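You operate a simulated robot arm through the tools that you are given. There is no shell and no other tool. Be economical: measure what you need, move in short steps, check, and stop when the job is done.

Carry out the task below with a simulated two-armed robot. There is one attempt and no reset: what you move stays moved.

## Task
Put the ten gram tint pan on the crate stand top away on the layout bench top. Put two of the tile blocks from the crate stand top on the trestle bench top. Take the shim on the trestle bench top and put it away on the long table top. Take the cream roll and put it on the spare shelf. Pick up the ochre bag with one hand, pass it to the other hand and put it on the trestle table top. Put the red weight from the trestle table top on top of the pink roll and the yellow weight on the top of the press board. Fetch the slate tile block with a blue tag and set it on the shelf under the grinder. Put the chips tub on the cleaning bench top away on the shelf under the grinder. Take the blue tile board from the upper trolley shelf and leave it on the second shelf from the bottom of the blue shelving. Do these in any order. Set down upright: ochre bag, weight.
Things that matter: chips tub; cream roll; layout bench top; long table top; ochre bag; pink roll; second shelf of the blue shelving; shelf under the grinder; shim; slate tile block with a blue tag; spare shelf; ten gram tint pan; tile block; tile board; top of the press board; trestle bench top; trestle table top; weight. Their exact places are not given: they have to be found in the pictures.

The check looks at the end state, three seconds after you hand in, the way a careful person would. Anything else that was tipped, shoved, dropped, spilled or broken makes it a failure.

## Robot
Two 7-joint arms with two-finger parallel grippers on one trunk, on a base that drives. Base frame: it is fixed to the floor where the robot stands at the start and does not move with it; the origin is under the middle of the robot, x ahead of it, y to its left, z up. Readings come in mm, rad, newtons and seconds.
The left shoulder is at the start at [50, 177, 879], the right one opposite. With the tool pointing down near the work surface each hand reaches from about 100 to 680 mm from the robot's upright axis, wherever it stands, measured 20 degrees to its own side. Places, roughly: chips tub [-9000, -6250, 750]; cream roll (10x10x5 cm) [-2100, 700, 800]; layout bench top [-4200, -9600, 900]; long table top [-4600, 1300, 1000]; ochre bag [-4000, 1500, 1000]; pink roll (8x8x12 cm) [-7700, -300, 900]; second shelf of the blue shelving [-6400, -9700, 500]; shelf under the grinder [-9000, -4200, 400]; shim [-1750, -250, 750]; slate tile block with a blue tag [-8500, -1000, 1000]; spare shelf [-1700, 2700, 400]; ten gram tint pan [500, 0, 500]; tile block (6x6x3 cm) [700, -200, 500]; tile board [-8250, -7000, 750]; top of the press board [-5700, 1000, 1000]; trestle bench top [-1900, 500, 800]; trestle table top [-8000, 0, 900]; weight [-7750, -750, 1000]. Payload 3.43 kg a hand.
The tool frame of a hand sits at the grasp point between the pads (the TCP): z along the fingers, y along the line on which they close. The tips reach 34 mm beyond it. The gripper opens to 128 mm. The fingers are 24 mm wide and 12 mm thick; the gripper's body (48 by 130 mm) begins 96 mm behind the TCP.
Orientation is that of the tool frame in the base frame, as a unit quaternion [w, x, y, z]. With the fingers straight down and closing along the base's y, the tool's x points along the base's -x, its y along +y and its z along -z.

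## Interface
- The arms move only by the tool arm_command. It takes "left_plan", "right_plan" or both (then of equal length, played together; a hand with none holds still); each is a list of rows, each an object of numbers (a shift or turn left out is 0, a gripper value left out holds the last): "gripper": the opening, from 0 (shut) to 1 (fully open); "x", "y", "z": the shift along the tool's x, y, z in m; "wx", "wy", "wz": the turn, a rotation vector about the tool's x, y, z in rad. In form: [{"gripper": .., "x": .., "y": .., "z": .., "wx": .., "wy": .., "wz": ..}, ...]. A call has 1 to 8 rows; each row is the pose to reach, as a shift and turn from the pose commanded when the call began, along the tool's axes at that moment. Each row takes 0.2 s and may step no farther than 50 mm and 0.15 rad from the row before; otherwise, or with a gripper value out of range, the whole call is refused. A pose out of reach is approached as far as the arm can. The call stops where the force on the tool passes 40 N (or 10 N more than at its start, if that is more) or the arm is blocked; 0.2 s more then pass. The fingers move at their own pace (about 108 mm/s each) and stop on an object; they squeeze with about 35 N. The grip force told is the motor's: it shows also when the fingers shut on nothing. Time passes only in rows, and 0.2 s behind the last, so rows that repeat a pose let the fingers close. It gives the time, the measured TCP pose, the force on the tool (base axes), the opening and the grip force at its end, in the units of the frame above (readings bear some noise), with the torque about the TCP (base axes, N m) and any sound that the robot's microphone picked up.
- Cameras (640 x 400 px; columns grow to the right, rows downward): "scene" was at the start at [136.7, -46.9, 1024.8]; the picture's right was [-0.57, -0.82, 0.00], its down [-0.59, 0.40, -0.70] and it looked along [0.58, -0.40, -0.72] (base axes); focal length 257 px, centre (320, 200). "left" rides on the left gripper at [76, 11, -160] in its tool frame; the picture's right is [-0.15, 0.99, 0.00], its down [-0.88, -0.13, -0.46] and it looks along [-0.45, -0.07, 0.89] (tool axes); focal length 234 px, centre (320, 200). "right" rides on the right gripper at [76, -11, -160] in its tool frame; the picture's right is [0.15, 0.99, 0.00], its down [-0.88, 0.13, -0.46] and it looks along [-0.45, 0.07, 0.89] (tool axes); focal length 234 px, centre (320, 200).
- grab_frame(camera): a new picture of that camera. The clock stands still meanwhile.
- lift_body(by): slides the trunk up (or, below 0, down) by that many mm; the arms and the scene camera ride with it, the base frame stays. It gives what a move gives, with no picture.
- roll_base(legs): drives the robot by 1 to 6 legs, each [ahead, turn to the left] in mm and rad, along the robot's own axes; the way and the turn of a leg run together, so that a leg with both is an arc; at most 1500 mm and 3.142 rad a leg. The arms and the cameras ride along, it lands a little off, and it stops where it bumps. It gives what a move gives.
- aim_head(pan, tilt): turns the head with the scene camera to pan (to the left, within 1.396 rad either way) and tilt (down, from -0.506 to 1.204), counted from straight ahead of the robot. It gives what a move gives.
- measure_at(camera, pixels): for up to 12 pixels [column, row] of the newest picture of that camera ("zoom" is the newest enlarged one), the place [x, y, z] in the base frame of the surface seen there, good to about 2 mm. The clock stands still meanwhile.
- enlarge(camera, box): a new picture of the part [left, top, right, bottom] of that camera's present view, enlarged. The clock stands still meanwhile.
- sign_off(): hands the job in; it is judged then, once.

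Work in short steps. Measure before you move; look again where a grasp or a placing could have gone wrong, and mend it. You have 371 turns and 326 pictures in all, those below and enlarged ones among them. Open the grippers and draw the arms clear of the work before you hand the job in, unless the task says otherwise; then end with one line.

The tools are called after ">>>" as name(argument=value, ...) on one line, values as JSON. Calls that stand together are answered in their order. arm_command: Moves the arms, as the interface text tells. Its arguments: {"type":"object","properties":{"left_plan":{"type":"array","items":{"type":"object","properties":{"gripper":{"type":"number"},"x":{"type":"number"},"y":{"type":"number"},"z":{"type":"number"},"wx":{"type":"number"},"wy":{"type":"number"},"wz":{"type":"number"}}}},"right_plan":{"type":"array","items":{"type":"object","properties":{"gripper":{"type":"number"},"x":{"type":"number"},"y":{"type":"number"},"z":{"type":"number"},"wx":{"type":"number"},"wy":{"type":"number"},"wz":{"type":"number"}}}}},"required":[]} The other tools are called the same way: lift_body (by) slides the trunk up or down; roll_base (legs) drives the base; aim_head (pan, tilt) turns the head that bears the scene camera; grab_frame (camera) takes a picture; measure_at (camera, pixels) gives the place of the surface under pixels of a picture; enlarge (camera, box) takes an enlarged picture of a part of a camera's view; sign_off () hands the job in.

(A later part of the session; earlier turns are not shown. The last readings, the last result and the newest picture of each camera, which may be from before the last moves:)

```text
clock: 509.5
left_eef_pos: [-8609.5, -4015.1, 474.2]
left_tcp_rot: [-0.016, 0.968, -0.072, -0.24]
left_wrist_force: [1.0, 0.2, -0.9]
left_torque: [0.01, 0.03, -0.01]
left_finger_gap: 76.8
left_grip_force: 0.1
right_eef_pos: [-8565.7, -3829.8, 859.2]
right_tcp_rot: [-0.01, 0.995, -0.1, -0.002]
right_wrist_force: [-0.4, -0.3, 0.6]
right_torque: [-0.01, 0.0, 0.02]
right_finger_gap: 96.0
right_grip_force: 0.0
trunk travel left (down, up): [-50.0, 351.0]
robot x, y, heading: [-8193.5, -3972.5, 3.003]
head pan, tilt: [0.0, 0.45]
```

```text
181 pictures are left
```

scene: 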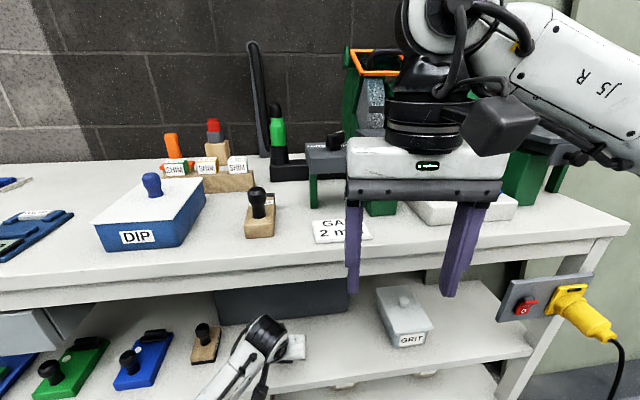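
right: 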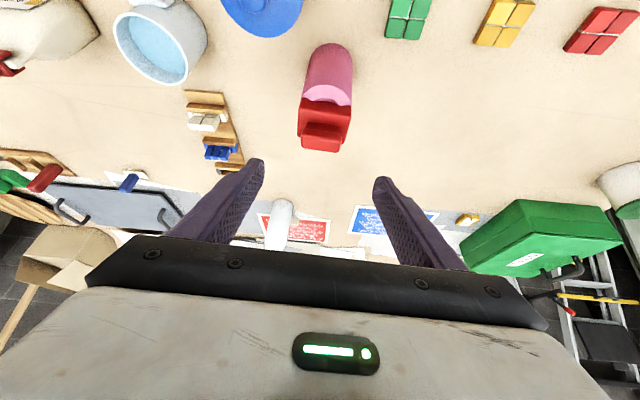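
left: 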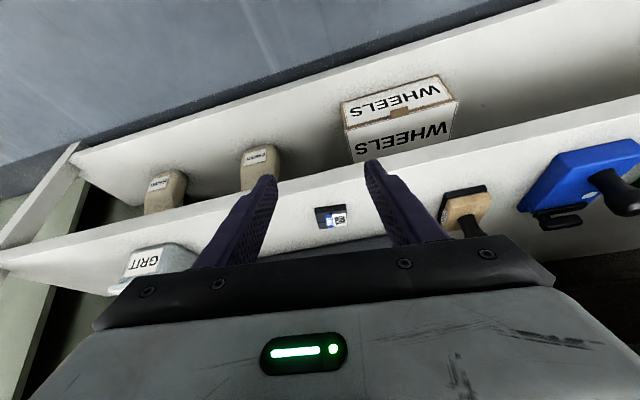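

The slate block lies flat on the shelf. Back off, raise and un-tilt the left hand, and head for the cleaning bench.

>>> roll_base(legs=[[-300, 0]])

>>> arm_command(left_plan=[{"x": -0.02, "y": 0.01, "z": -0.04, "wy": 0.06}, {"x": -0.04, "y": 0.03, "z": -0.08, "wy": 0.12}, {"x": -0.06, "y": 0.05, "z": -0.12, "wy": 0.18}, {"x": -0.08, "y": 0.07, "z": -0.16, "wy": 0.24}, {"x": -0.1, "y": 0.09, "z": -0.2, "wy": 0.3}, {"x": -0.12, "y": 0.11, "z": -0.24, "wy": 0.36}, {"x": -0.14, "y": 0.13, "z": -0.28, "wy": 0.43}, {"x": -0.155, "y": 0.14, "z": -0.31, "wy": 0.5}])

>>> aim_head(pan=0.9, tilt=0.35)

>>> grab_frame(camera="scene")

```text
clock: 511.5
left_eef_pos: [-8310.0, -4054.7, 473.7]
left_tcp_rot: [-0.016, 0.968, -0.071, -0.24]
left_wrist_force: [-0.6, 0.4, -0.3]
left_torque: [0.03, -0.01, -0.03]
left_finger_gap: 76.5
left_grip_force: 0.2
right_eef_pos: [-8265.1, -3870.8, 859.0]
right_tcp_rot: [-0.009, 0.995, -0.099, -0.001]
right_wrist_force: [0.2, -0.3, 0.5]
right_torque: [-0.01, -0.01, 0.01]
right_finger_gap: 96.1
right_grip_force: 0.1
trunk travel left (down, up): [-50.0, 351.0]
robot x, y, heading: [-7894.0, -4010.8, 3.003]
head pan, tilt: [0.0, 0.45]
```

```text
clock: 512.3
left_eef_pos: [-8330.2, -4217.0, 554.1]
left_tcp_rot: [0.155, 0.971, -0.076, -0.165]
left_wrist_force: [-0.2, -0.1, 0.5]
left_torque: [-0.03, -0.02, 0.02]
left_finger_gap: 76.6
left_grip_force: 0.1
left hand out of reach, approached as far as the arm can: row 3
right_eef_pos: [-8265.1, -3871.2, 859.7]
right_tcp_rot: [-0.009, 0.995, -0.098, -0.001]
right_wrist_force: [0.2, -0.2, 0.0]
right_torque: [0.0, 0.02, -0.01]
right_finger_gap: 96.1
right_grip_force: 0.0
trunk travel left (down, up): [-50.0, 351.0]
robot x, y, heading: [-7891.2, -4017.7, 3.005]
head pan, tilt: [0.0, 0.45]
stopped in row 3 (left hand): the arm was blocked; the commanded pose is now the measured one
```

```text
clock: 513.5
left_eef_pos: [-8330.2, -4217.6, 553.0]
left_tcp_rot: [0.156, 0.971, -0.076, -0.165]
left_wrist_force: [-0.2, 0.0, -0.1]
left_torque: [0.03, 0.0, 0.0]
left_finger_gap: 76.6
left_grip_force: 0.0
right_eef_pos: [-8266.1, -3871.9, 859.9]
right_tcp_rot: [-0.009, 0.995, -0.1, -0.001]
right_wrist_force: [0.3, -0.5, -0.2]
right_torque: [-0.04, 0.03, 0.0]
right_finger_gap: 95.8
right_grip_force: 0.0
trunk travel left (down, up): [-50.0, 351.0]
robot x, y, heading: [-7893.0, -4015.5, 3.004]
head pan, tilt: [0.901, 0.351]
```

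```text
180 pictures are left
```

scene: 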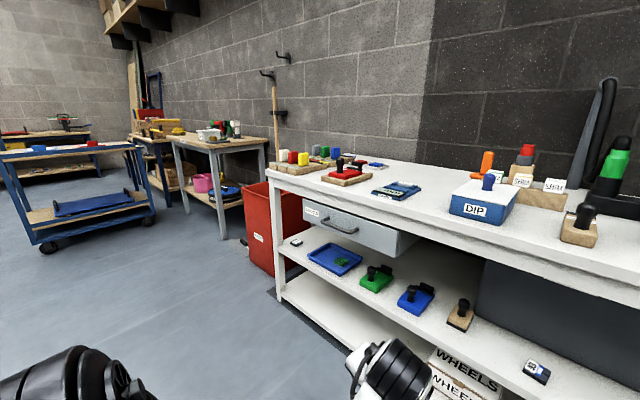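

The left arm ran into its own limit while rising. I level it with a corrected rotation and raise it.

>>> arm_command(left_plan=[{"x": -0.012, "y": 0.013, "z": -0.036, "wx": 0.084, "wy": 0.078}, {"x": -0.024, "y": 0.026, "z": -0.072, "wx": 0.168, "wy": 0.155, "wz": -0.004}, {"x": -0.036, "y": 0.039, "z": -0.108, "wx": 0.252, "wy": 0.232, "wz": -0.01}, {"x": -0.048, "y": 0.052, "z": -0.144, "wx": 0.336, "wy": 0.31, "wz": -0.014}, {"x": -0.06, "y": 0.065, "z": -0.18, "wx": 0.336, "wy": 0.31, "wz": -0.014}])

>>> enlarge(camera="scene", box=[0, 100, 300, 270])

>>> measure_at(camera="scene", pixels=[[205, 136], [215, 150], [230, 232], [245, 250], [60, 155], [100, 195], [85, 255], [150, 220], [270, 270], [150, 135]])

```text
clock: 513.9
left_eef_pos: [-8346.2, -4293.4, 601.4]
left_tcp_rot: [0.213, 0.964, -0.051, -0.149]
left_wrist_force: [1.1, 0.0, 0.7]
left_torque: [0.02, -0.02, -0.01]
left_finger_gap: 77.0
left_grip_force: 0.0
left hand out of reach, approached as far as the arm can: row 1, 2
right_eef_pos: [-8265.1, -3872.2, 860.0]
right_tcp_rot: [-0.01, 0.995, -0.099, -0.001]
right_wrist_force: [-0.2, -0.6, -0.6]
right_torque: [0.09, -0.01, -0.01]
right_finger_gap: 96.0
right_grip_force: 0.0
trunk travel left (down, up): [-50.0, 351.0]
robot x, y, heading: [-7889.5, -4013.1, 3.001]
head pan, tilt: [0.901, 0.351]
stopped in row 2 (left hand): the arm was blocked; the commanded pose is now the measured one
```

```text
2.13 times, centred on (150, 185) of scene
```

zoom: 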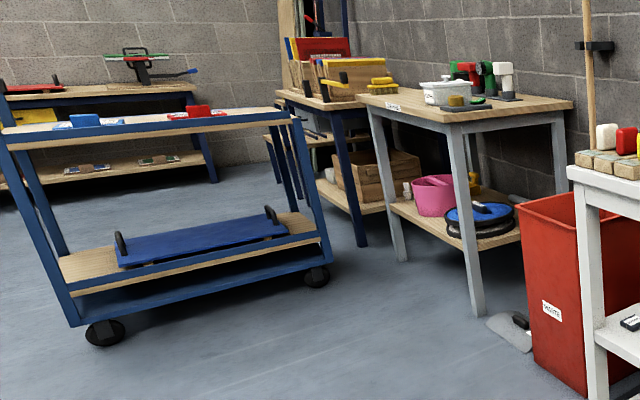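

```text
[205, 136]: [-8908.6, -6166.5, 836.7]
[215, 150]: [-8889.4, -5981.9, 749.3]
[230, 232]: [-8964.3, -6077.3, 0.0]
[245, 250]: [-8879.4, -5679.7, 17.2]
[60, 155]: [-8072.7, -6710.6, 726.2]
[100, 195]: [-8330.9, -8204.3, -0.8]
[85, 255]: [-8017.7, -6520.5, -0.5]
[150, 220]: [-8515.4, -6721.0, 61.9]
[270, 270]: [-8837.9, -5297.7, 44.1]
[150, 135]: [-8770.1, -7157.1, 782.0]
```

Reverse toward the last good pose (right and slightly down, restoring the tilt) to free the left arm.

>>> arm_command(left_plan=[{"x": -0.002, "y": -0.031, "z": -0.003, "wx": 0.09, "wy": -0.042, "wz": -0.014}, {"x": -0.004, "y": -0.062, "z": -0.006, "wx": 0.18, "wy": -0.084, "wz": -0.028}, {"x": -0.007, "y": -0.094, "z": -0.01, "wx": 0.27, "wy": -0.126, "wz": -0.042}, {"x": -0.009, "y": -0.125, "z": -0.013, "wx": 0.36, "wy": -0.168, "wz": -0.056}, {"x": -0.011, "y": -0.156, "z": -0.016, "wx": 0.445, "wy": -0.208, "wz": -0.069}])

```text
clock: 514.9
left_eef_pos: [-8395.0, -4236.8, 627.2]
left_tcp_rot: [0.121, 0.949, -0.056, -0.287]
left_wrist_force: [0.5, -1.1, 0.4]
left_torque: [-0.03, 0.03, -0.03]
left_finger_gap: 76.6
left_grip_force: 0.1
right_eef_pos: [-8265.2, -3871.4, 859.9]
right_tcp_rot: [-0.009, 0.995, -0.098, -0.001]
right_wrist_force: [-1.1, -0.4, 0.0]
right_torque: [-0.03, 0.02, 0.01]
right_finger_gap: 96.0
right_grip_force: 0.0
trunk travel left (down, up): [-50.0, 351.0]
robot x, y, heading: [-7889.9, -4015.8, 3.007]
head pan, tilt: [0.901, 0.351]
stopped in row 4 (left hand): the arm was blocked; the commanded pose is now the measured one
```

I look at the left arm itself.

>>> aim_head(pan=0.6, tilt=1.0)

>>> grab_frame(camera="scene")

>>> grab_frame(camera="left")

```text
clock: 515.9
left_eef_pos: [-8394.8, -4237.6, 625.4]
left_tcp_rot: [0.121, 0.949, -0.058, -0.286]
left_wrist_force: [-0.2, -1.1, 0.4]
left_torque: [0.03, 0.01, -0.03]
left_finger_gap: 76.6
left_grip_force: 0.1
right_eef_pos: [-8265.3, -3871.7, 860.8]
right_tcp_rot: [-0.009, 0.995, -0.099, -0.001]
right_wrist_force: [-0.4, -0.4, 0.1]
right_torque: [0.01, 0.01, 0.03]
right_finger_gap: 96.1
right_grip_force: 0.0
trunk travel left (down, up): [-50.0, 351.0]
robot x, y, heading: [-7893.4, -4017.7, 3.006]
head pan, tilt: [0.6, 1.0]
```

```text
178 pictures are left
```

scene: 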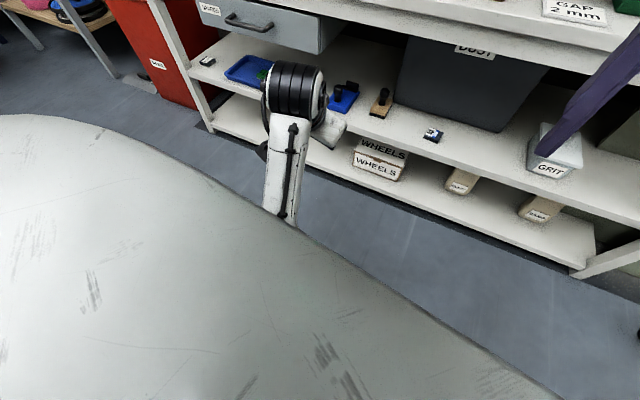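

```text
177 pictures are left
```

left: 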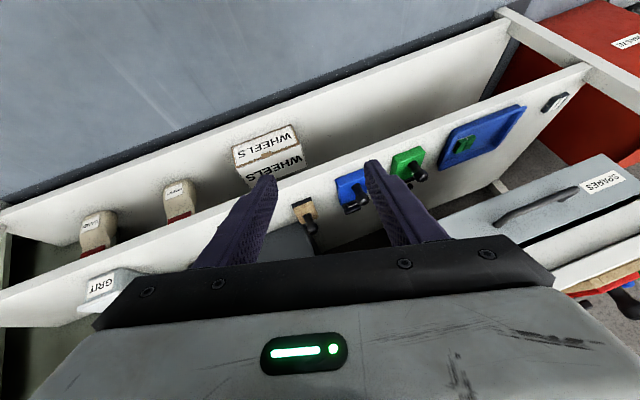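

The left elbow is folded under the body. I extend the hand forward-left and up to unfold it.

>>> arm_command(left_plan=[{"x": -0.034, "y": 0.016, "z": 0.0127}, {"x": -0.068, "y": 0.032, "z": 0.0254}, {"x": -0.102, "y": 0.048, "z": 0.038}, {"x": -0.136, "y": 0.064, "z": 0.051}, {"x": -0.17, "y": 0.08, "z": 0.0636}])

>>> grab_frame(camera="scene")

```text
clock: 517.1
left_eef_pos: [-8577.1, -4297.4, 684.3]
left_tcp_rot: [0.118, 0.949, -0.057, -0.286]
left_wrist_force: [0.2, 0.0, 1.0]
left_torque: [-0.02, -0.06, 0.01]
left_finger_gap: 76.6
left_grip_force: 0.0
right_eef_pos: [-8265.1, -3871.1, 859.8]
right_tcp_rot: [-0.01, 0.995, -0.099, -0.001]
right_wrist_force: [-0.3, 0.0, -0.2]
right_torque: [-0.01, -0.02, 0.01]
right_finger_gap: 95.9
right_grip_force: 0.2
trunk travel left (down, up): [-50.0, 351.0]
robot x, y, heading: [-7892.2, -4016.0, 3.006]
head pan, tilt: [0.6, 1.0]
```

```text
176 pictures are left
```

scene: 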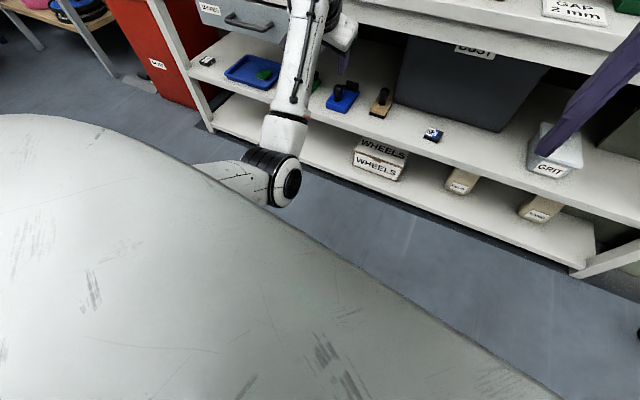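

Freed. Raise it 200 mm and level it.

>>> arm_command(left_plan=[{"x": -0.021, "y": 0.01, "z": -0.032, "wx": 0.056, "wy": 0.113, "wz": 0.004}, {"x": -0.042, "y": 0.021, "z": -0.065, "wx": 0.112, "wy": 0.226, "wz": 0.008}, {"x": -0.063, "y": 0.031, "z": -0.097, "wx": 0.168, "wy": 0.338, "wz": 0.012}, {"x": -0.085, "y": 0.042, "z": -0.13, "wx": 0.224, "wy": 0.451, "wz": 0.016}, {"x": -0.106, "y": 0.052, "z": -0.162, "wx": 0.28, "wy": 0.564, "wz": 0.02}])

>>> grab_frame(camera="scene")

```text
clock: 518.3
left_eef_pos: [-8556.9, -4292.5, 862.5]
left_tcp_rot: [0.013, 0.997, -0.069, -0.029]
left_wrist_force: [0.5, 0.3, -0.3]
left_torque: [-0.02, 0.0, -0.04]
left_finger_gap: 76.9
left_grip_force: 0.0
left hand out of reach, approached as far as the arm can: row 5
right_eef_pos: [-8265.9, -3872.7, 859.5]
right_tcp_rot: [-0.009, 0.995, -0.099, -0.001]
right_wrist_force: [-0.8, 0.4, 0.2]
right_torque: [-0.03, -0.04, -0.01]
right_finger_gap: 95.8
right_grip_force: 0.1
trunk travel left (down, up): [-50.0, 351.0]
robot x, y, heading: [-7896.6, -4016.9, 3.009]
head pan, tilt: [0.6, 1.0]
```

```text
175 pictures are left
```

scene: 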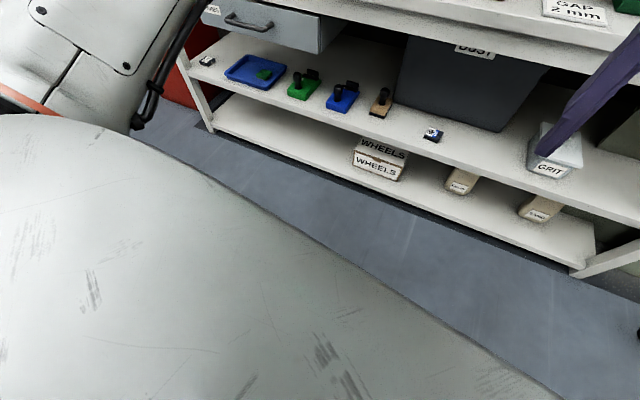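

The left arm is normal again. Retract it to a carrying pose.

>>> arm_command(left_plan=[{"x": 0.04, "y": -0.02}, {"x": 0.08, "y": -0.04}, {"x": 0.12, "y": -0.06}, {"x": 0.16, "y": -0.08}, {"x": 0.2, "y": -0.1}])

>>> aim_head(pan=0.9, tilt=0.3)

>>> grab_frame(camera="scene")

```text
clock: 519.5
left_eef_pos: [-8553.0, -4261.4, 885.6]
left_tcp_rot: [0.012, 0.997, -0.07, -0.037]
left_wrist_force: [0.7, -0.3, 0.3]
left_torque: [-0.07, 0.0, 0.01]
left_finger_gap: 76.7
left_grip_force: 0.0
left hand out of reach, approached as far as the arm can: row 1, 2, 3, 4, 5
right_eef_pos: [-8265.5, -3870.5, 859.7]
right_tcp_rot: [-0.008, 0.995, -0.099, -0.002]
right_wrist_force: [0.1, 0.4, 0.1]
right_torque: [0.0, 0.01, -0.02]
right_finger_gap: 96.1
right_grip_force: 0.1
trunk travel left (down, up): [-50.0, 351.0]
robot x, y, heading: [-7893.8, -4012.7, 3.007]
head pan, tilt: [0.6, 1.0]
```

```text
clock: 520.6
left_eef_pos: [-8552.3, -4263.1, 883.3]
left_tcp_rot: [0.013, 0.997, -0.069, -0.036]
left_wrist_force: [-0.2, 0.4, -0.6]
left_torque: [0.05, -0.01, 0.0]
left_finger_gap: 76.7
left_grip_force: 0.0
right_eef_pos: [-8264.9, -3871.5, 859.4]
right_tcp_rot: [-0.01, 0.995, -0.099, -0.001]
right_wrist_force: [-0.2, -0.2, 0.8]
right_torque: [0.01, -0.03, -0.02]
right_finger_gap: 96.1
right_grip_force: 0.0
trunk travel left (down, up): [-50.0, 351.0]
robot x, y, heading: [-7889.3, -4015.8, 3.006]
head pan, tilt: [0.901, 0.3]
```

```text
174 pictures are left
```

scene: 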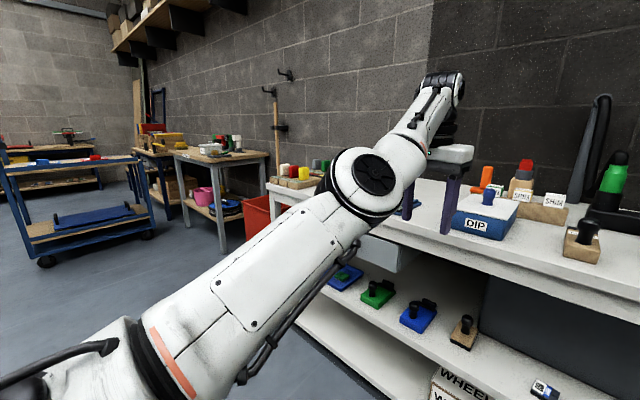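

Stuck stretched again; use the sideways trick that worked before.

>>> arm_command(left_plan=[{"x": 0.02, "y": 0.04}, {"x": 0.04, "y": 0.08}, {"x": 0.06, "y": 0.12}, {"x": 0.09, "y": 0.15}, {"x": 0.13, "y": 0.17}, {"x": 0.17, "y": 0.18}, {"x": 0.21, "y": 0.18}])

```text
clock: 522.2
left_eef_pos: [-8377.1, -4470.3, 879.3]
left_tcp_rot: [0.012, 0.997, -0.069, -0.029]
left_wrist_force: [-0.2, -0.5, 0.1]
left_torque: [-0.03, -0.01, -0.01]
left_finger_gap: 76.9
left_grip_force: 0.1
right_eef_pos: [-8265.3, -3871.9, 858.6]
right_tcp_rot: [-0.008, 0.995, -0.098, -0.001]
right_wrist_force: [0.1, -0.6, 0.9]
right_torque: [-0.04, -0.02, 0.01]
right_finger_gap: 95.8
right_grip_force: 0.1
trunk travel left (down, up): [-50.0, 351.0]
robot x, y, heading: [-7892.8, -4017.4, 3.004]
head pan, tilt: [0.901, 0.3]
```

Bring it in closer.

>>> arm_command(left_plan=[{"y": -0.045}, {"y": -0.09}, {"y": -0.135}, {"x": 0.01, "y": -0.18}, {"x": 0.02, "y": -0.22}, {"x": 0.03, "y": -0.25, "wx": 0.03, "wy": 0.05}])

>>> grab_frame(camera="scene")

```text
clock: 523.6
left_eef_pos: [-8384.2, -4343.9, 832.2]
left_tcp_rot: [-0.006, 0.998, -0.059, -0.006]
left_wrist_force: [0.7, 0.2, 0.3]
left_torque: [0.06, 0.01, -0.01]
left_finger_gap: 76.9
left_grip_force: 0.0
left hand out of reach, approached as far as the arm can: row 3, 4, 5, 6
right_eef_pos: [-8265.4, -3872.7, 859.4]
right_tcp_rot: [-0.009, 0.995, -0.098, 0.0]
right_wrist_force: [0.0, 0.0, -0.1]
right_torque: [0.03, -0.05, 0.04]
right_finger_gap: 96.1
right_grip_force: 0.1
trunk travel left (down, up): [-50.0, 351.0]
robot x, y, heading: [-7888.5, -4016.1, 3.007]
head pan, tilt: [0.901, 0.3]
```

```text
173 pictures are left
```

scene: 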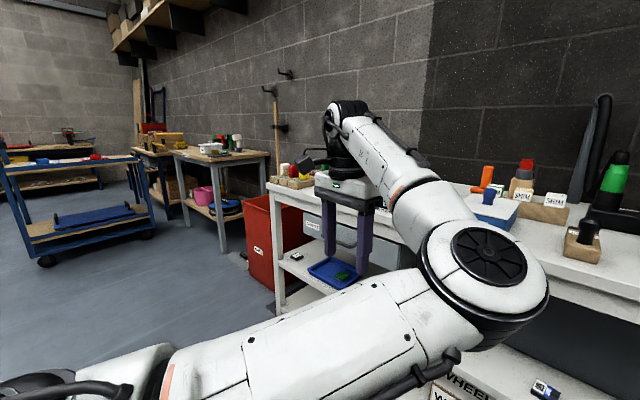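

The elbow is now on the wrong (inner) side. I straighten the arm forward and cross to the middle to bring the elbow back outboard.

>>> arm_command(left_plan=[{"x": -0.035, "y": -0.02}, {"x": -0.07, "y": -0.045}, {"x": -0.105, "y": -0.075}, {"x": -0.14, "y": -0.11}, {"x": -0.165, "y": -0.15}, {"x": -0.18, "y": -0.19}, {"x": -0.19, "y": -0.235}, {"x": -0.19, "y": -0.28}])

>>> grab_frame(camera="scene")

```text
clock: 525.4
left_eef_pos: [-8524.7, -4050.1, 824.7]
left_tcp_rot: [-0.001, 0.998, -0.068, -0.003]
left_wrist_force: [-0.1, -0.4, 0.1]
left_torque: [0.02, 0.01, 0.0]
left_finger_gap: 77.0
left_grip_force: 0.1
left hand out of reach, approached as far as the arm can: row 7, 8
right_eef_pos: [-8265.2, -3872.4, 860.2]
right_tcp_rot: [-0.01, 0.995, -0.098, -0.001]
right_wrist_force: [0.2, 0.3, -0.6]
right_torque: [0.01, 0.01, 0.0]
right_finger_gap: 95.8
right_grip_force: 0.0
trunk travel left (down, up): [-50.0, 351.0]
robot x, y, heading: [-7892.2, -4012.2, 3.008]
head pan, tilt: [0.901, 0.3]
```

```text
172 pictures are left
```

scene: 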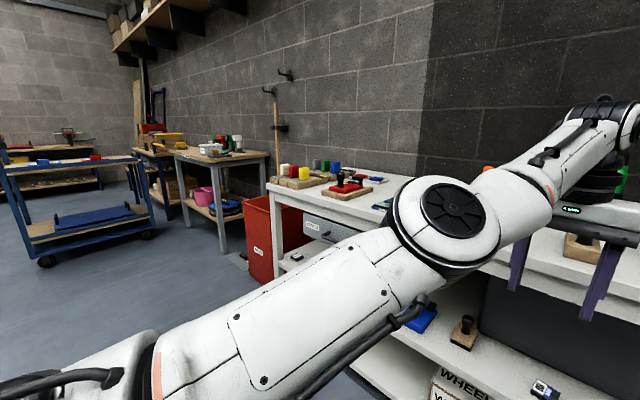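

Continue to the right and back.

>>> arm_command(left_plan=[{"y": -0.04}, {"x": 0.02, "y": -0.08}, {"x": 0.05, "y": -0.11}, {"x": 0.085, "y": -0.13}, {"x": 0.125, "y": -0.13}, {"x": 0.165, "y": -0.13}, {"x": 0.2, "y": -0.12}])

>>> grab_frame(camera="scene")

```text
clock: 527.0
left_eef_pos: [-8465.8, -3965.6, 865.5]
left_tcp_rot: [-0.004, 0.999, -0.048, 0.008]
left_wrist_force: [0.0, -0.7, 0.3]
left_torque: [-0.05, 0.01, 0.05]
left_finger_gap: 76.9
left_grip_force: 0.0
left hand out of reach, approached as far as the arm can: row 1, 2, 3, 4, 5, 6, 7
right_eef_pos: [-8265.8, -3872.5, 860.9]
right_tcp_rot: [-0.009, 0.995, -0.099, -0.001]
right_wrist_force: [0.1, -1.1, 0.2]
right_torque: [-0.02, 0.01, -0.01]
right_finger_gap: 96.1
right_grip_force: 0.1
trunk travel left (down, up): [-50.0, 351.0]
robot x, y, heading: [-7891.4, -4014.6, 3.006]
head pan, tilt: [0.901, 0.3]
```

```text
171 pictures are left
```

scene: 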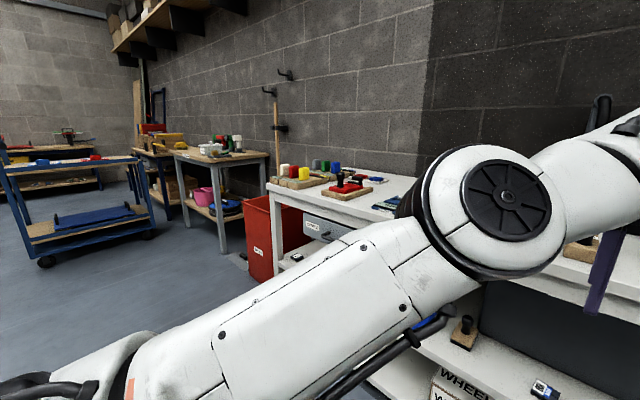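

Now repeat the sideways-inward trick from this crossing position.

>>> arm_command(left_plan=[{"x": 0.02, "y": 0.04}, {"x": 0.04, "y": 0.08}, {"x": 0.06, "y": 0.12}, {"x": 0.09, "y": 0.15}, {"x": 0.12, "y": 0.17}, {"x": 0.15, "y": 0.18}])

>>> grab_frame(camera="scene")

```text
clock: 528.4
left_eef_pos: [-8492.3, -4063.0, 909.0]
left_tcp_rot: [0.001, 0.998, -0.07, -0.002]
left_wrist_force: [-0.5, -0.7, -0.1]
left_torque: [0.01, 0.01, 0.0]
left_finger_gap: 76.6
left_grip_force: 0.0
left hand out of reach, approached as far as the arm can: row 1, 2, 3, 4, 5, 6
right_eef_pos: [-8264.1, -3871.5, 860.0]
right_tcp_rot: [-0.01, 0.995, -0.099, -0.001]
right_wrist_force: [0.1, 0.9, -0.5]
right_torque: [0.01, 0.01, -0.01]
right_finger_gap: 96.0
right_grip_force: 0.0
trunk travel left (down, up): [-50.0, 351.0]
robot x, y, heading: [-7892.6, -4009.8, 3.012]
head pan, tilt: [0.901, 0.3]
```

```text
170 pictures are left
```

scene: 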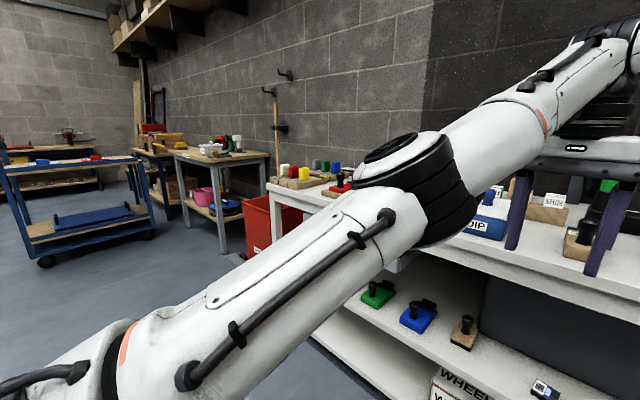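

Try a different direction: downwards and back together.

>>> arm_command(left_plan=[{"x": 0.03, "z": 0.035}, {"x": 0.06, "z": 0.07}, {"x": 0.09, "z": 0.105}, {"x": 0.125, "z": 0.14}, {"x": 0.16, "z": 0.17}])

```text
clock: 529.6
left_eef_pos: [-8523.8, -4008.4, 764.5]
left_tcp_rot: [0.001, 0.998, -0.069, 0.0]
left_wrist_force: [0.1, -0.1, -0.6]
left_torque: [0.03, -0.02, 0.01]
left_finger_gap: 76.8
left_grip_force: 0.1
left hand out of reach, approached as far as the arm can: row 1, 2, 3, 4, 5
right_eef_pos: [-8267.2, -3871.1, 858.8]
right_tcp_rot: [-0.009, 0.995, -0.099, 0.0]
right_wrist_force: [-0.1, 0.1, -0.2]
right_torque: [0.03, 0.0, 0.01]
right_finger_gap: 95.8
right_grip_force: 0.1
trunk travel left (down, up): [-50.0, 351.0]
robot x, y, heading: [-7893.9, -4013.8, 3.006]
head pan, tilt: [0.901, 0.3]
```

Repeat the known-good trick from here, with some rise.

>>> arm_command(left_plan=[{"x": 0.015, "y": 0.04, "z": -0.02}, {"x": 0.03, "y": 0.08, "z": -0.04}, {"x": 0.05, "y": 0.12, "z": -0.06}, {"x": 0.08, "y": 0.155, "z": -0.07}, {"x": 0.12, "y": 0.175, "z": -0.08}, {"x": 0.16, "y": 0.185, "z": -0.08}, {"x": 0.2, "y": 0.19, "z": -0.08}, {"x": 0.24, "y": 0.19, "z": -0.08}])

>>> grab_frame(camera="scene")

```text
clock: 531.4
left_eef_pos: [-8530.6, -4182.8, 891.3]
left_tcp_rot: [0.0, 0.998, -0.069, -0.003]
left_wrist_force: [0.0, -0.7, 0.1]
left_torque: [0.01, 0.0, -0.01]
left_finger_gap: 76.7
left_grip_force: 0.2
left hand out of reach, approached as far as the arm can: row 1, 2, 3, 4, 5, 6, 7, 8
right_eef_pos: [-8264.6, -3872.3, 858.9]
right_tcp_rot: [-0.009, 0.995, -0.099, -0.001]
right_wrist_force: [0.2, 0.1, -0.8]
right_torque: [0.0, 0.0, -0.01]
right_finger_gap: 95.9
right_grip_force: 0.0
trunk travel left (down, up): [-50.0, 351.0]
robot x, y, heading: [-7891.9, -4016.9, 3.005]
head pan, tilt: [0.901, 0.3]
```

```text
169 pictures are left
```

scene: 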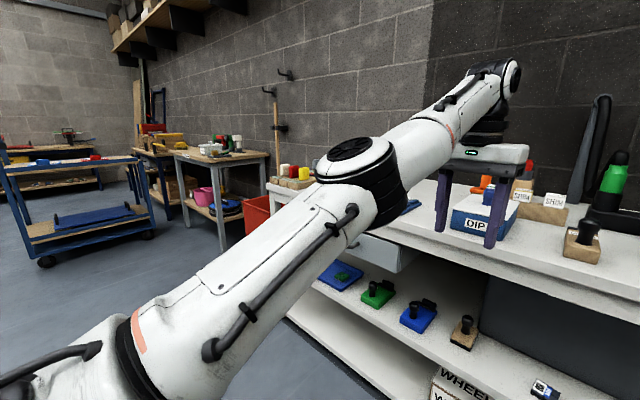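

The elbow can bend only inboard in this swivel. I go left to unlock, then raise the hand high to swing the elbow round.

>>> arm_command(left_plan=[{"x": 0.02, "y": 0.04}, {"x": 0.04, "y": 0.08}, {"x": 0.06, "y": 0.12}, {"x": 0.09, "y": 0.15}, {"x": 0.13, "y": 0.17}, {"x": 0.17, "y": 0.18}, {"x": 0.21, "y": 0.18}])

>>> arm_command(left_plan=[{"z": -0.04}, {"z": -0.08}, {"z": -0.12}, {"z": -0.16}, {"z": -0.2}, {"z": -0.24}, {"z": -0.28}, {"z": -0.32}])

>>> grab_frame(camera="scene")

```text
clock: 533.0
left_eef_pos: [-8347.0, -4401.0, 894.0]
left_tcp_rot: [0.0, 0.998, -0.07, -0.003]
left_wrist_force: [-0.1, 0.2, 0.1]
left_torque: [-0.01, -0.06, 0.03]
left_finger_gap: 76.7
left_grip_force: 0.1
left hand out of reach, approached as far as the arm can: row 1, 2, 3, 4
right_eef_pos: [-8264.9, -3871.9, 858.8]
right_tcp_rot: [-0.008, 0.995, -0.099, -0.001]
right_wrist_force: [-0.1, -0.4, 0.0]
right_torque: [-0.02, -0.02, -0.03]
right_finger_gap: 96.1
right_grip_force: 0.1
trunk travel left (down, up): [-50.0, 351.0]
robot x, y, heading: [-7893.2, -4015.5, 3.004]
head pan, tilt: [0.901, 0.3]
```

```text
clock: 534.8
left_eef_pos: [-8345.5, -4397.8, 1065.1]
left_tcp_rot: [0.0, 0.998, -0.068, -0.004]
left_wrist_force: [0.5, -0.5, 0.1]
left_torque: [0.01, 0.01, 0.01]
left_finger_gap: 76.9
left_grip_force: 0.1
left hand out of reach, approached as far as the arm can: row 5, 6, 7, 8
right_eef_pos: [-8265.2, -3872.6, 859.1]
right_tcp_rot: [-0.009, 0.995, -0.098, -0.001]
right_wrist_force: [0.0, 0.4, 0.6]
right_torque: [0.01, -0.01, 0.02]
right_finger_gap: 95.8
right_grip_force: 0.0
trunk travel left (down, up): [-50.0, 351.0]
robot x, y, heading: [-7894.2, -4012.6, 3.006]
head pan, tilt: [0.901, 0.3]
```

```text
168 pictures are left
```

scene: 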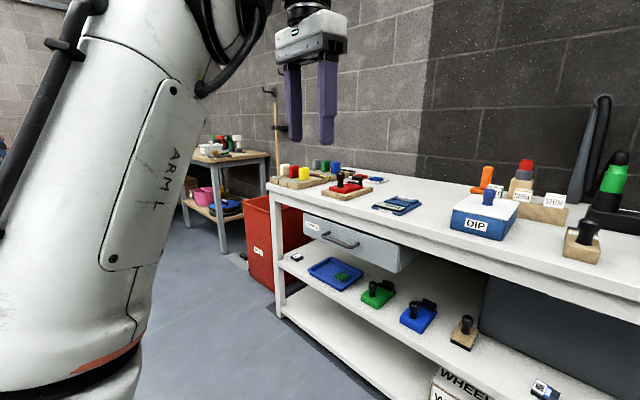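

Elbow is now up and outboard. Bring the hand down and in.

>>> arm_command(left_plan=[{"y": -0.03, "z": 0.03}, {"x": 0.01, "y": -0.06, "z": 0.06}, {"x": 0.02, "y": -0.09, "z": 0.09}, {"x": 0.02, "y": -0.12, "z": 0.12}, {"x": 0.02, "y": -0.15, "z": 0.15}, {"x": 0.02, "y": -0.16, "z": 0.19}])

>>> grab_frame(camera="scene")

```text
clock: 536.2
left_eef_pos: [-8309.7, -4259.1, 880.9]
left_tcp_rot: [-0.009, 0.998, -0.069, -0.005]
left_wrist_force: [-0.2, -0.5, -0.4]
left_torque: [0.0, 0.0, -0.02]
left_finger_gap: 76.8
left_grip_force: 0.1
left hand out of reach, approached as far as the arm can: row 6
right_eef_pos: [-8264.6, -3870.5, 859.0]
right_tcp_rot: [-0.009, 0.995, -0.099, 0.0]
right_wrist_force: [-0.5, -0.4, 0.3]
right_torque: [-0.01, 0.01, 0.02]
right_finger_gap: 96.0
right_grip_force: 0.0
trunk travel left (down, up): [-50.0, 351.0]
robot x, y, heading: [-7891.5, -4014.0, 3.01]
head pan, tilt: [0.901, 0.3]
```

```text
167 pictures are left
```

scene: 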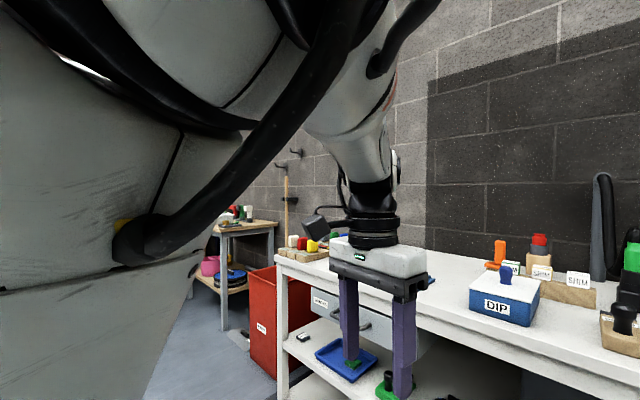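

The elbow is high near the head. Lower the hand more so the elbow comes down outboard.

>>> arm_command(left_plan=[{"z": 0.04}, {"x": -0.02, "z": 0.08}, {"x": -0.04, "z": 0.12}, {"x": -0.06, "z": 0.16}, {"x": -0.07, "z": 0.2}])

>>> grab_frame(camera="scene")

```text
clock: 537.4
left_eef_pos: [-8383.3, -4260.2, 688.6]
left_tcp_rot: [-0.039, 0.998, -0.038, -0.015]
left_wrist_force: [0.0, 0.3, 0.6]
left_torque: [0.03, 0.01, 0.0]
left_finger_gap: 76.7
left_grip_force: 0.0
left hand out of reach, approached as far as the arm can: row 1, 2, 3
right_eef_pos: [-8265.2, -3871.4, 859.0]
right_tcp_rot: [-0.008, 0.995, -0.098, -0.001]
right_wrist_force: [-0.2, -0.4, 0.0]
right_torque: [0.0, 0.01, -0.02]
right_finger_gap: 96.1
right_grip_force: 0.1
trunk travel left (down, up): [-50.0, 351.0]
robot x, y, heading: [-7893.2, -4016.3, 3.004]
head pan, tilt: [0.901, 0.3]
```

```text
166 pictures are left
```

scene: 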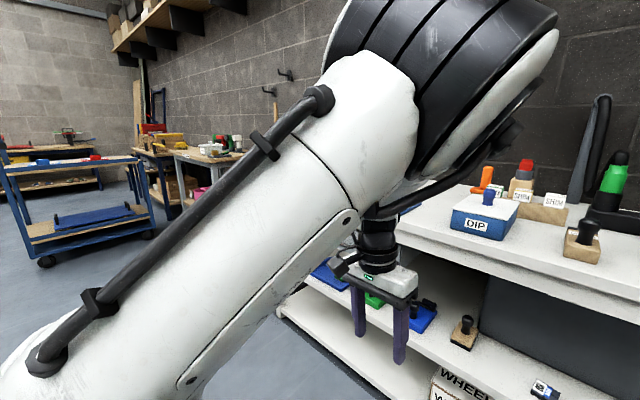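

Now shift the hand toward the middle to see which way the elbow goes.

>>> arm_command(left_plan=[{"y": -0.03, "z": -0.02}, {"y": -0.06, "z": -0.04}, {"y": -0.09, "z": -0.06}, {"y": -0.12, "z": -0.08}, {"y": -0.15, "z": -0.1, "wx": 0.05, "wy": 0.03}])

>>> grab_frame(camera="scene")

```text
clock: 538.6
left_eef_pos: [-8442.7, -4190.0, 807.7]
left_tcp_rot: [-0.06, 0.997, -0.04, 0.013]
left_wrist_force: [0.2, 0.7, 0.2]
left_torque: [-0.01, -0.01, -0.04]
left_finger_gap: 76.8
left_grip_force: 0.0
left hand out of reach, approached as far as the arm can: row 1, 2, 3, 4, 5
right_eef_pos: [-8266.7, -3871.5, 858.7]
right_tcp_rot: [-0.01, 0.995, -0.098, 0.001]
right_wrist_force: [0.8, 0.4, 0.1]
right_torque: [0.01, 0.01, 0.0]
right_finger_gap: 95.8
right_grip_force: 0.0
trunk travel left (down, up): [-50.0, 351.0]
robot x, y, heading: [-7892.4, -4015.9, 3.007]
head pan, tilt: [0.901, 0.3]
```

```text
165 pictures are left
```

scene: 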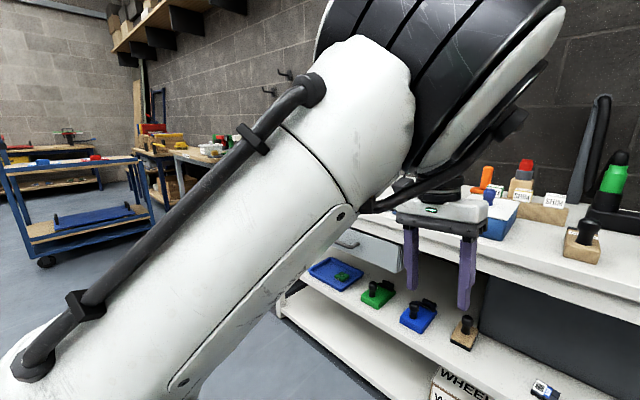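

Try another route: swing the hand far out to the left and back, then forward again.

>>> arm_command(left_plan=[{"x": 0.02, "y": 0.04}, {"x": 0.04, "y": 0.08}, {"x": 0.06, "y": 0.12}, {"x": 0.08, "y": 0.16}, {"x": 0.11, "y": 0.2}, {"x": 0.14, "y": 0.24}, {"x": 0.17, "y": 0.28}, {"x": 0.2, "y": 0.32}])

>>> arm_command(left_plan=[{"x": 0.04, "y": 0.02, "z": 0.02}, {"x": 0.08, "y": 0.04, "z": 0.04}, {"x": 0.12, "y": 0.05, "z": 0.06}, {"x": 0.16, "y": 0.05, "z": 0.08}])

>>> aim_head(pan=1.3, tilt=0.5)

>>> grab_frame(camera="scene")

```text
clock: 540.4
left_eef_pos: [-8288.2, -4517.1, 792.0]
left_tcp_rot: [-0.024, 0.997, -0.071, 0.014]
left_wrist_force: [0.8, 0.1, 0.1]
left_torque: [-0.04, -0.01, 0.0]
left_finger_gap: 76.7
left_grip_force: 0.0
right_eef_pos: [-8264.3, -3872.0, 859.1]
right_tcp_rot: [-0.008, 0.995, -0.098, -0.001]
right_wrist_force: [0.0, 0.6, 0.2]
right_torque: [-0.04, 0.02, 0.01]
right_finger_gap: 96.2
right_grip_force: 0.0
trunk travel left (down, up): [-50.0, 351.0]
robot x, y, heading: [-7890.9, -4018.2, 3.008]
head pan, tilt: [0.901, 0.3]
```

```text
clock: 541.4
left_eef_pos: [-8131.0, -4582.0, 714.3]
left_tcp_rot: [-0.024, 0.997, -0.071, 0.014]
left_wrist_force: [0.0, 0.9, -0.3]
left_torque: [-0.03, 0.03, 0.01]
left_finger_gap: 76.9
left_grip_force: 0.0
right_eef_pos: [-8265.9, -3872.3, 859.9]
right_tcp_rot: [-0.009, 0.995, -0.099, 0.0]
right_wrist_force: [-1.0, 0.1, 1.0]
right_torque: [-0.06, 0.0, 0.01]
right_finger_gap: 95.9
right_grip_force: 0.2
trunk travel left (down, up): [-50.0, 351.0]
robot x, y, heading: [-7892.5, -4016.0, 3.003]
head pan, tilt: [0.901, 0.3]
```

```text
clock: 542.3
left_eef_pos: [-8131.1, -4582.4, 714.9]
left_tcp_rot: [-0.025, 0.997, -0.07, 0.013]
left_wrist_force: [0.1, 0.5, -0.7]
left_torque: [-0.08, 0.02, -0.01]
left_finger_gap: 76.9
left_grip_force: 0.2
right_eef_pos: [-8265.7, -3871.9, 859.4]
right_tcp_rot: [-0.009, 0.995, -0.098, -0.001]
right_wrist_force: [0.0, -0.5, -0.5]
right_torque: [-0.01, 0.03, 0.04]
right_finger_gap: 95.9
right_grip_force: 0.0
trunk travel left (down, up): [-50.0, 351.0]
robot x, y, heading: [-7891.6, -4015.1, 3.009]
head pan, tilt: [1.3, 0.499]
```

```text
164 pictures are left
```

scene: 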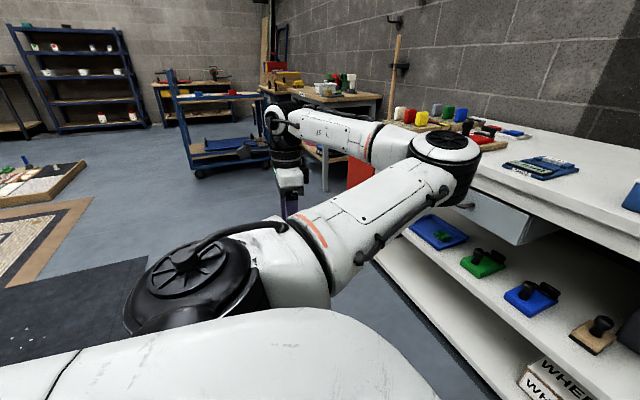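

I try: hand up high first, then cross inboard while high, then down.

>>> arm_command(left_plan=[{"x": -0.04, "y": -0.02, "z": -0.02}, {"x": -0.08, "y": -0.04, "z": -0.04}, {"x": -0.12, "y": -0.06, "z": -0.06}, {"x": -0.15, "y": -0.08, "z": -0.09}, {"x": -0.17, "y": -0.1, "z": -0.13}, {"x": -0.18, "y": -0.12, "z": -0.17}, {"x": -0.18, "y": -0.13, "z": -0.215}, {"x": -0.18, "y": -0.14, "z": -0.26}])

>>> arm_command(left_plan=[{"y": -0.03, "z": -0.03}, {"y": -0.06, "z": -0.06}, {"y": -0.1, "z": -0.08}, {"y": -0.14, "z": -0.1}, {"y": -0.18, "z": -0.1}, {"y": -0.22, "z": -0.1}])

>>> grab_frame(camera="scene")

```text
clock: 544.1
left_eef_pos: [-8296.5, -4432.5, 975.2]
left_tcp_rot: [-0.024, 0.997, -0.069, 0.013]
left_wrist_force: [-0.2, 0.1, -1.2]
left_torque: [0.03, -0.01, -0.01]
left_finger_gap: 76.9
left_grip_force: 0.1
right_eef_pos: [-8265.5, -3871.7, 860.6]
right_tcp_rot: [-0.008, 0.995, -0.099, -0.001]
right_wrist_force: [0.0, 0.2, 0.1]
right_torque: [0.03, -0.01, 0.0]
right_finger_gap: 96.0
right_grip_force: 0.1
trunk travel left (down, up): [-50.0, 351.0]
robot x, y, heading: [-7892.6, -4015.2, 3.009]
head pan, tilt: [1.3, 0.499]
```

```text
clock: 545.5
left_eef_pos: [-8289.9, -4261.5, 1075.2]
left_tcp_rot: [-0.027, 0.997, -0.068, 0.014]
left_wrist_force: [-0.4, -0.5, 0.3]
left_torque: [-0.02, -0.01, 0.01]
left_finger_gap: 77.0
left_grip_force: 0.1
left hand out of reach, approached as far as the arm can: row 4, 5, 6
right_eef_pos: [-8265.4, -3872.3, 860.3]
right_tcp_rot: [-0.009, 0.995, -0.098, -0.001]
right_wrist_force: [-0.1, 0.2, 0.0]
right_torque: [-0.03, -0.02, 0.0]
right_finger_gap: 95.9
right_grip_force: 0.1
trunk travel left (down, up): [-50.0, 351.0]
robot x, y, heading: [-7889.9, -4015.5, 3.006]
head pan, tilt: [1.3, 0.499]
```

```text
163 pictures are left
```

scene: 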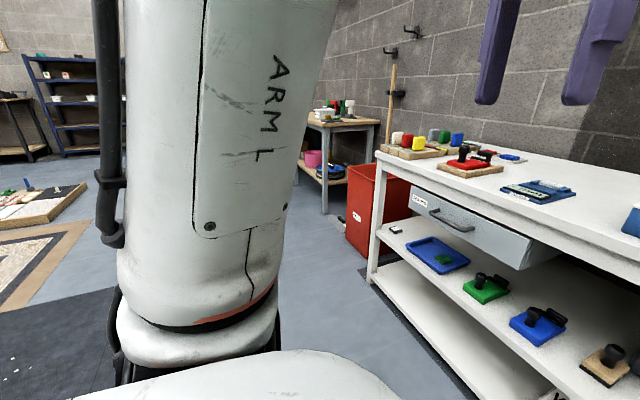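

Elbow is straight up. Now move the hand inboard and down.

>>> arm_command(left_plan=[{"x": -0.02, "y": -0.03, "z": 0.02}, {"x": -0.04, "y": -0.06, "z": 0.04}, {"x": -0.06, "y": -0.09, "z": 0.07}, {"x": -0.08, "y": -0.12, "z": 0.1}, {"x": -0.1, "y": -0.15, "z": 0.13}, {"x": -0.1, "y": -0.17, "z": 0.17}, {"x": -0.1, "y": -0.17, "z": 0.21}])

>>> grab_frame(camera="scene")

```text
clock: 547.3
left_eef_pos: [-8445.1, -4127.7, 929.2]
left_tcp_rot: [-0.059, 0.997, -0.047, 0.001]
left_wrist_force: [0.0, 0.4, -0.5]
left_torque: [-0.02, 0.03, -0.01]
left_finger_gap: 76.6
left_grip_force: 0.1
left hand out of reach, approached as far as the arm can: row 4, 5, 6, 7
right_eef_pos: [-8264.4, -3872.8, 859.6]
right_tcp_rot: [-0.009, 0.995, -0.098, -0.001]
right_wrist_force: [-0.5, 0.1, 0.5]
right_torque: [0.02, -0.01, 0.03]
right_finger_gap: 95.8
right_grip_force: 0.1
trunk travel left (down, up): [-50.0, 351.0]
robot x, y, heading: [-7893.3, -4015.5, 3.01]
head pan, tilt: [1.3, 0.499]
stopped in row 7 (left hand): the arm was blocked; the commanded pose is now the measured one
```

```text
162 pictures are left
```

scene: 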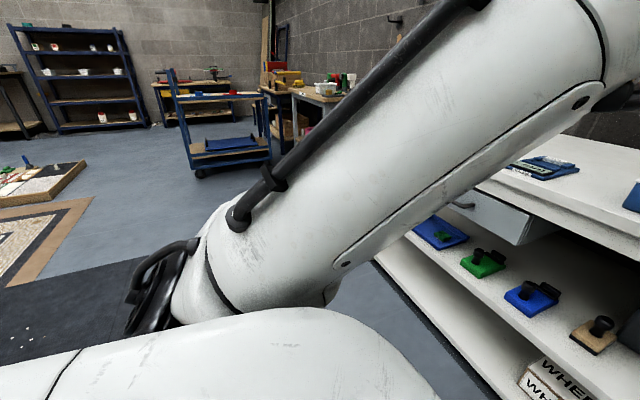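

I go back to the elbow-up pose, then try pulling the hand back toward the body before lowering.

>>> arm_command(left_plan=[{"x": 0.03, "y": 0.03, "z": -0.025}, {"x": 0.06, "y": 0.06, "z": -0.05}, {"x": 0.09, "y": 0.09, "z": -0.075}, {"x": 0.12, "y": 0.12, "z": -0.1}, {"x": 0.155, "y": 0.14, "z": -0.125}, {"x": 0.19, "y": 0.16, "z": -0.14}, {"x": 0.23, "y": 0.17, "z": -0.14}, {"x": 0.27, "y": 0.17, "z": -0.14}])

>>> arm_command(left_plan=[{"z": 0.04}, {"z": 0.08}, {"z": 0.12}, {"z": 0.16}, {"z": 0.2}, {"x": -0.03, "z": 0.23}, {"x": -0.07, "z": 0.25}, {"x": -0.11, "z": 0.26}])

>>> grab_frame(camera="scene")

```text
clock: 549.1
left_eef_pos: [-8194.1, -4336.8, 1045.1]
left_tcp_rot: [-0.064, 0.997, -0.044, 0.005]
left_wrist_force: [-0.4, 0.5, 0.6]
left_torque: [0.02, -0.01, 0.01]
left_finger_gap: 76.6
left_grip_force: 0.0
right_eef_pos: [-8264.6, -3871.8, 859.5]
right_tcp_rot: [-0.009, 0.995, -0.098, -0.001]
right_wrist_force: [0.0, 0.2, -0.2]
right_torque: [-0.02, -0.02, 0.03]
right_finger_gap: 95.9
right_grip_force: 0.1
trunk travel left (down, up): [-50.0, 351.0]
robot x, y, heading: [-7891.9, -4013.3, 3.006]
head pan, tilt: [1.3, 0.499]
```

```text
clock: 550.9
left_eef_pos: [-8299.5, -4293.5, 794.8]
left_tcp_rot: [-0.074, 0.996, -0.043, -0.007]
left_wrist_force: [-0.5, -0.8, 0.1]
left_torque: [0.0, -0.04, 0.07]
left_finger_gap: 76.8
left_grip_force: 0.1
left hand out of reach, approached as far as the arm can: row 1, 2, 3, 4, 5
right_eef_pos: [-8266.3, -3872.3, 860.8]
right_tcp_rot: [-0.008, 0.995, -0.098, -0.001]
right_wrist_force: [-0.2, 1.0, 0.2]
right_torque: [0.0, -0.01, -0.04]
right_finger_gap: 96.1
right_grip_force: 0.1
trunk travel left (down, up): [-50.0, 351.0]
robot x, y, heading: [-7891.7, -4015.1, 3.001]
head pan, tilt: [1.3, 0.499]
```

```text
161 pictures are left
```

scene: 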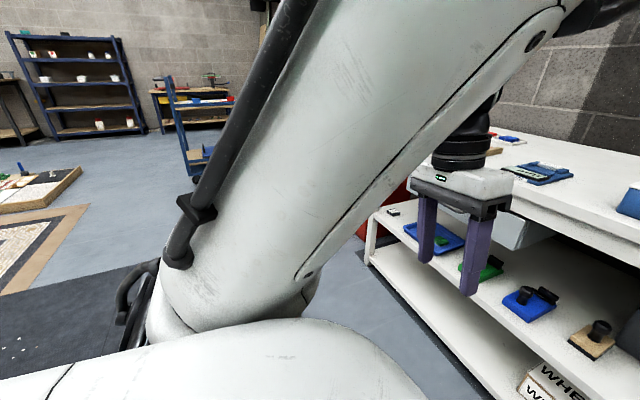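

I'll park the left arm elbow-up and do the remaining jobs with the right hand. Turn toward the cleaning bench and look.

>>> roll_base(legs=[[0, 1.7], [950, 0]])

>>> aim_head(pan=-0.4, tilt=0.35)

>>> grab_frame(camera="scene")

```text
clock: 559.8
left_eef_pos: [-7671.8, -5359.2, 788.0]
left_tcp_rot: [-0.052, 0.716, 0.694, -0.052]
left_wrist_force: [0.3, 0.0, 0.2]
left_torque: [-0.04, -0.02, 0.01]
left_finger_gap: 76.9
left_grip_force: 0.0
right_eef_pos: [-8096.7, -5348.6, 860.1]
right_tcp_rot: [-0.006, 0.757, 0.653, -0.007]
right_wrist_force: [0.4, -0.1, -0.2]
right_torque: [-0.01, -0.02, -0.02]
right_finger_gap: 96.2
right_grip_force: 0.1
trunk travel left (down, up): [-50.0, 351.0]
robot x, y, heading: [-7971.8, -4967.2, -1.655]
head pan, tilt: [1.3, 0.499]
```

```text
clock: 561.5
left_eef_pos: [-7672.0, -5359.1, 787.8]
left_tcp_rot: [-0.053, 0.715, 0.696, -0.053]
left_wrist_force: [0.7, 0.0, 0.0]
left_torque: [0.02, 0.0, -0.05]
left_finger_gap: 76.7
left_grip_force: 0.1
right_eef_pos: [-8096.2, -5348.1, 859.8]
right_tcp_rot: [-0.006, 0.757, 0.653, -0.007]
right_wrist_force: [0.2, -0.4, 0.4]
right_torque: [0.01, -0.01, 0.03]
right_finger_gap: 95.8
right_grip_force: 0.1
trunk travel left (down, up): [-50.0, 351.0]
robot x, y, heading: [-7973.6, -4972.0, -1.654]
head pan, tilt: [-0.4, 0.351]
```

```text
160 pictures are left
```

scene: 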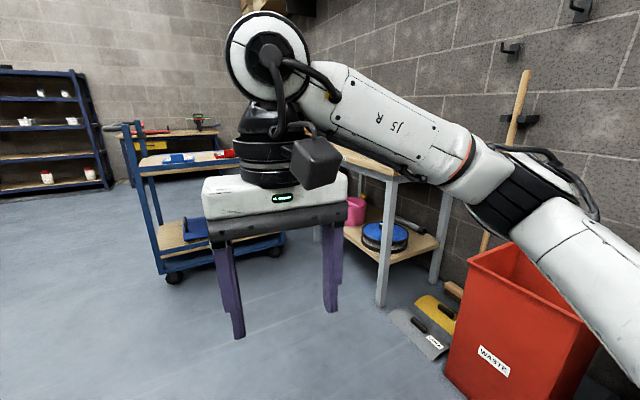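

Measure trolley, bench legs and obstacles.

>>> measure_at(camera="scene", pixels=[[165, 272], [145, 160], [145, 240], [275, 250], [382, 300], [318, 240], [440, 285], [398, 315], [450, 370], [375, 160], [215, 170], [300, 215]])

```text
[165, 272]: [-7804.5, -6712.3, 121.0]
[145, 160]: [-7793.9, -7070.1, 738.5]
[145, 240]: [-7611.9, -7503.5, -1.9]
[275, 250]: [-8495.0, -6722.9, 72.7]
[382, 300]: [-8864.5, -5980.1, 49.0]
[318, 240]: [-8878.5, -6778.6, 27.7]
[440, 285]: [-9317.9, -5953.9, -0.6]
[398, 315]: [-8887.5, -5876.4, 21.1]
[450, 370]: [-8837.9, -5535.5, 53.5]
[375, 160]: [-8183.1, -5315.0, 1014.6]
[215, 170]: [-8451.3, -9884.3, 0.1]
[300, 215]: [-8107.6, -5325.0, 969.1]
```

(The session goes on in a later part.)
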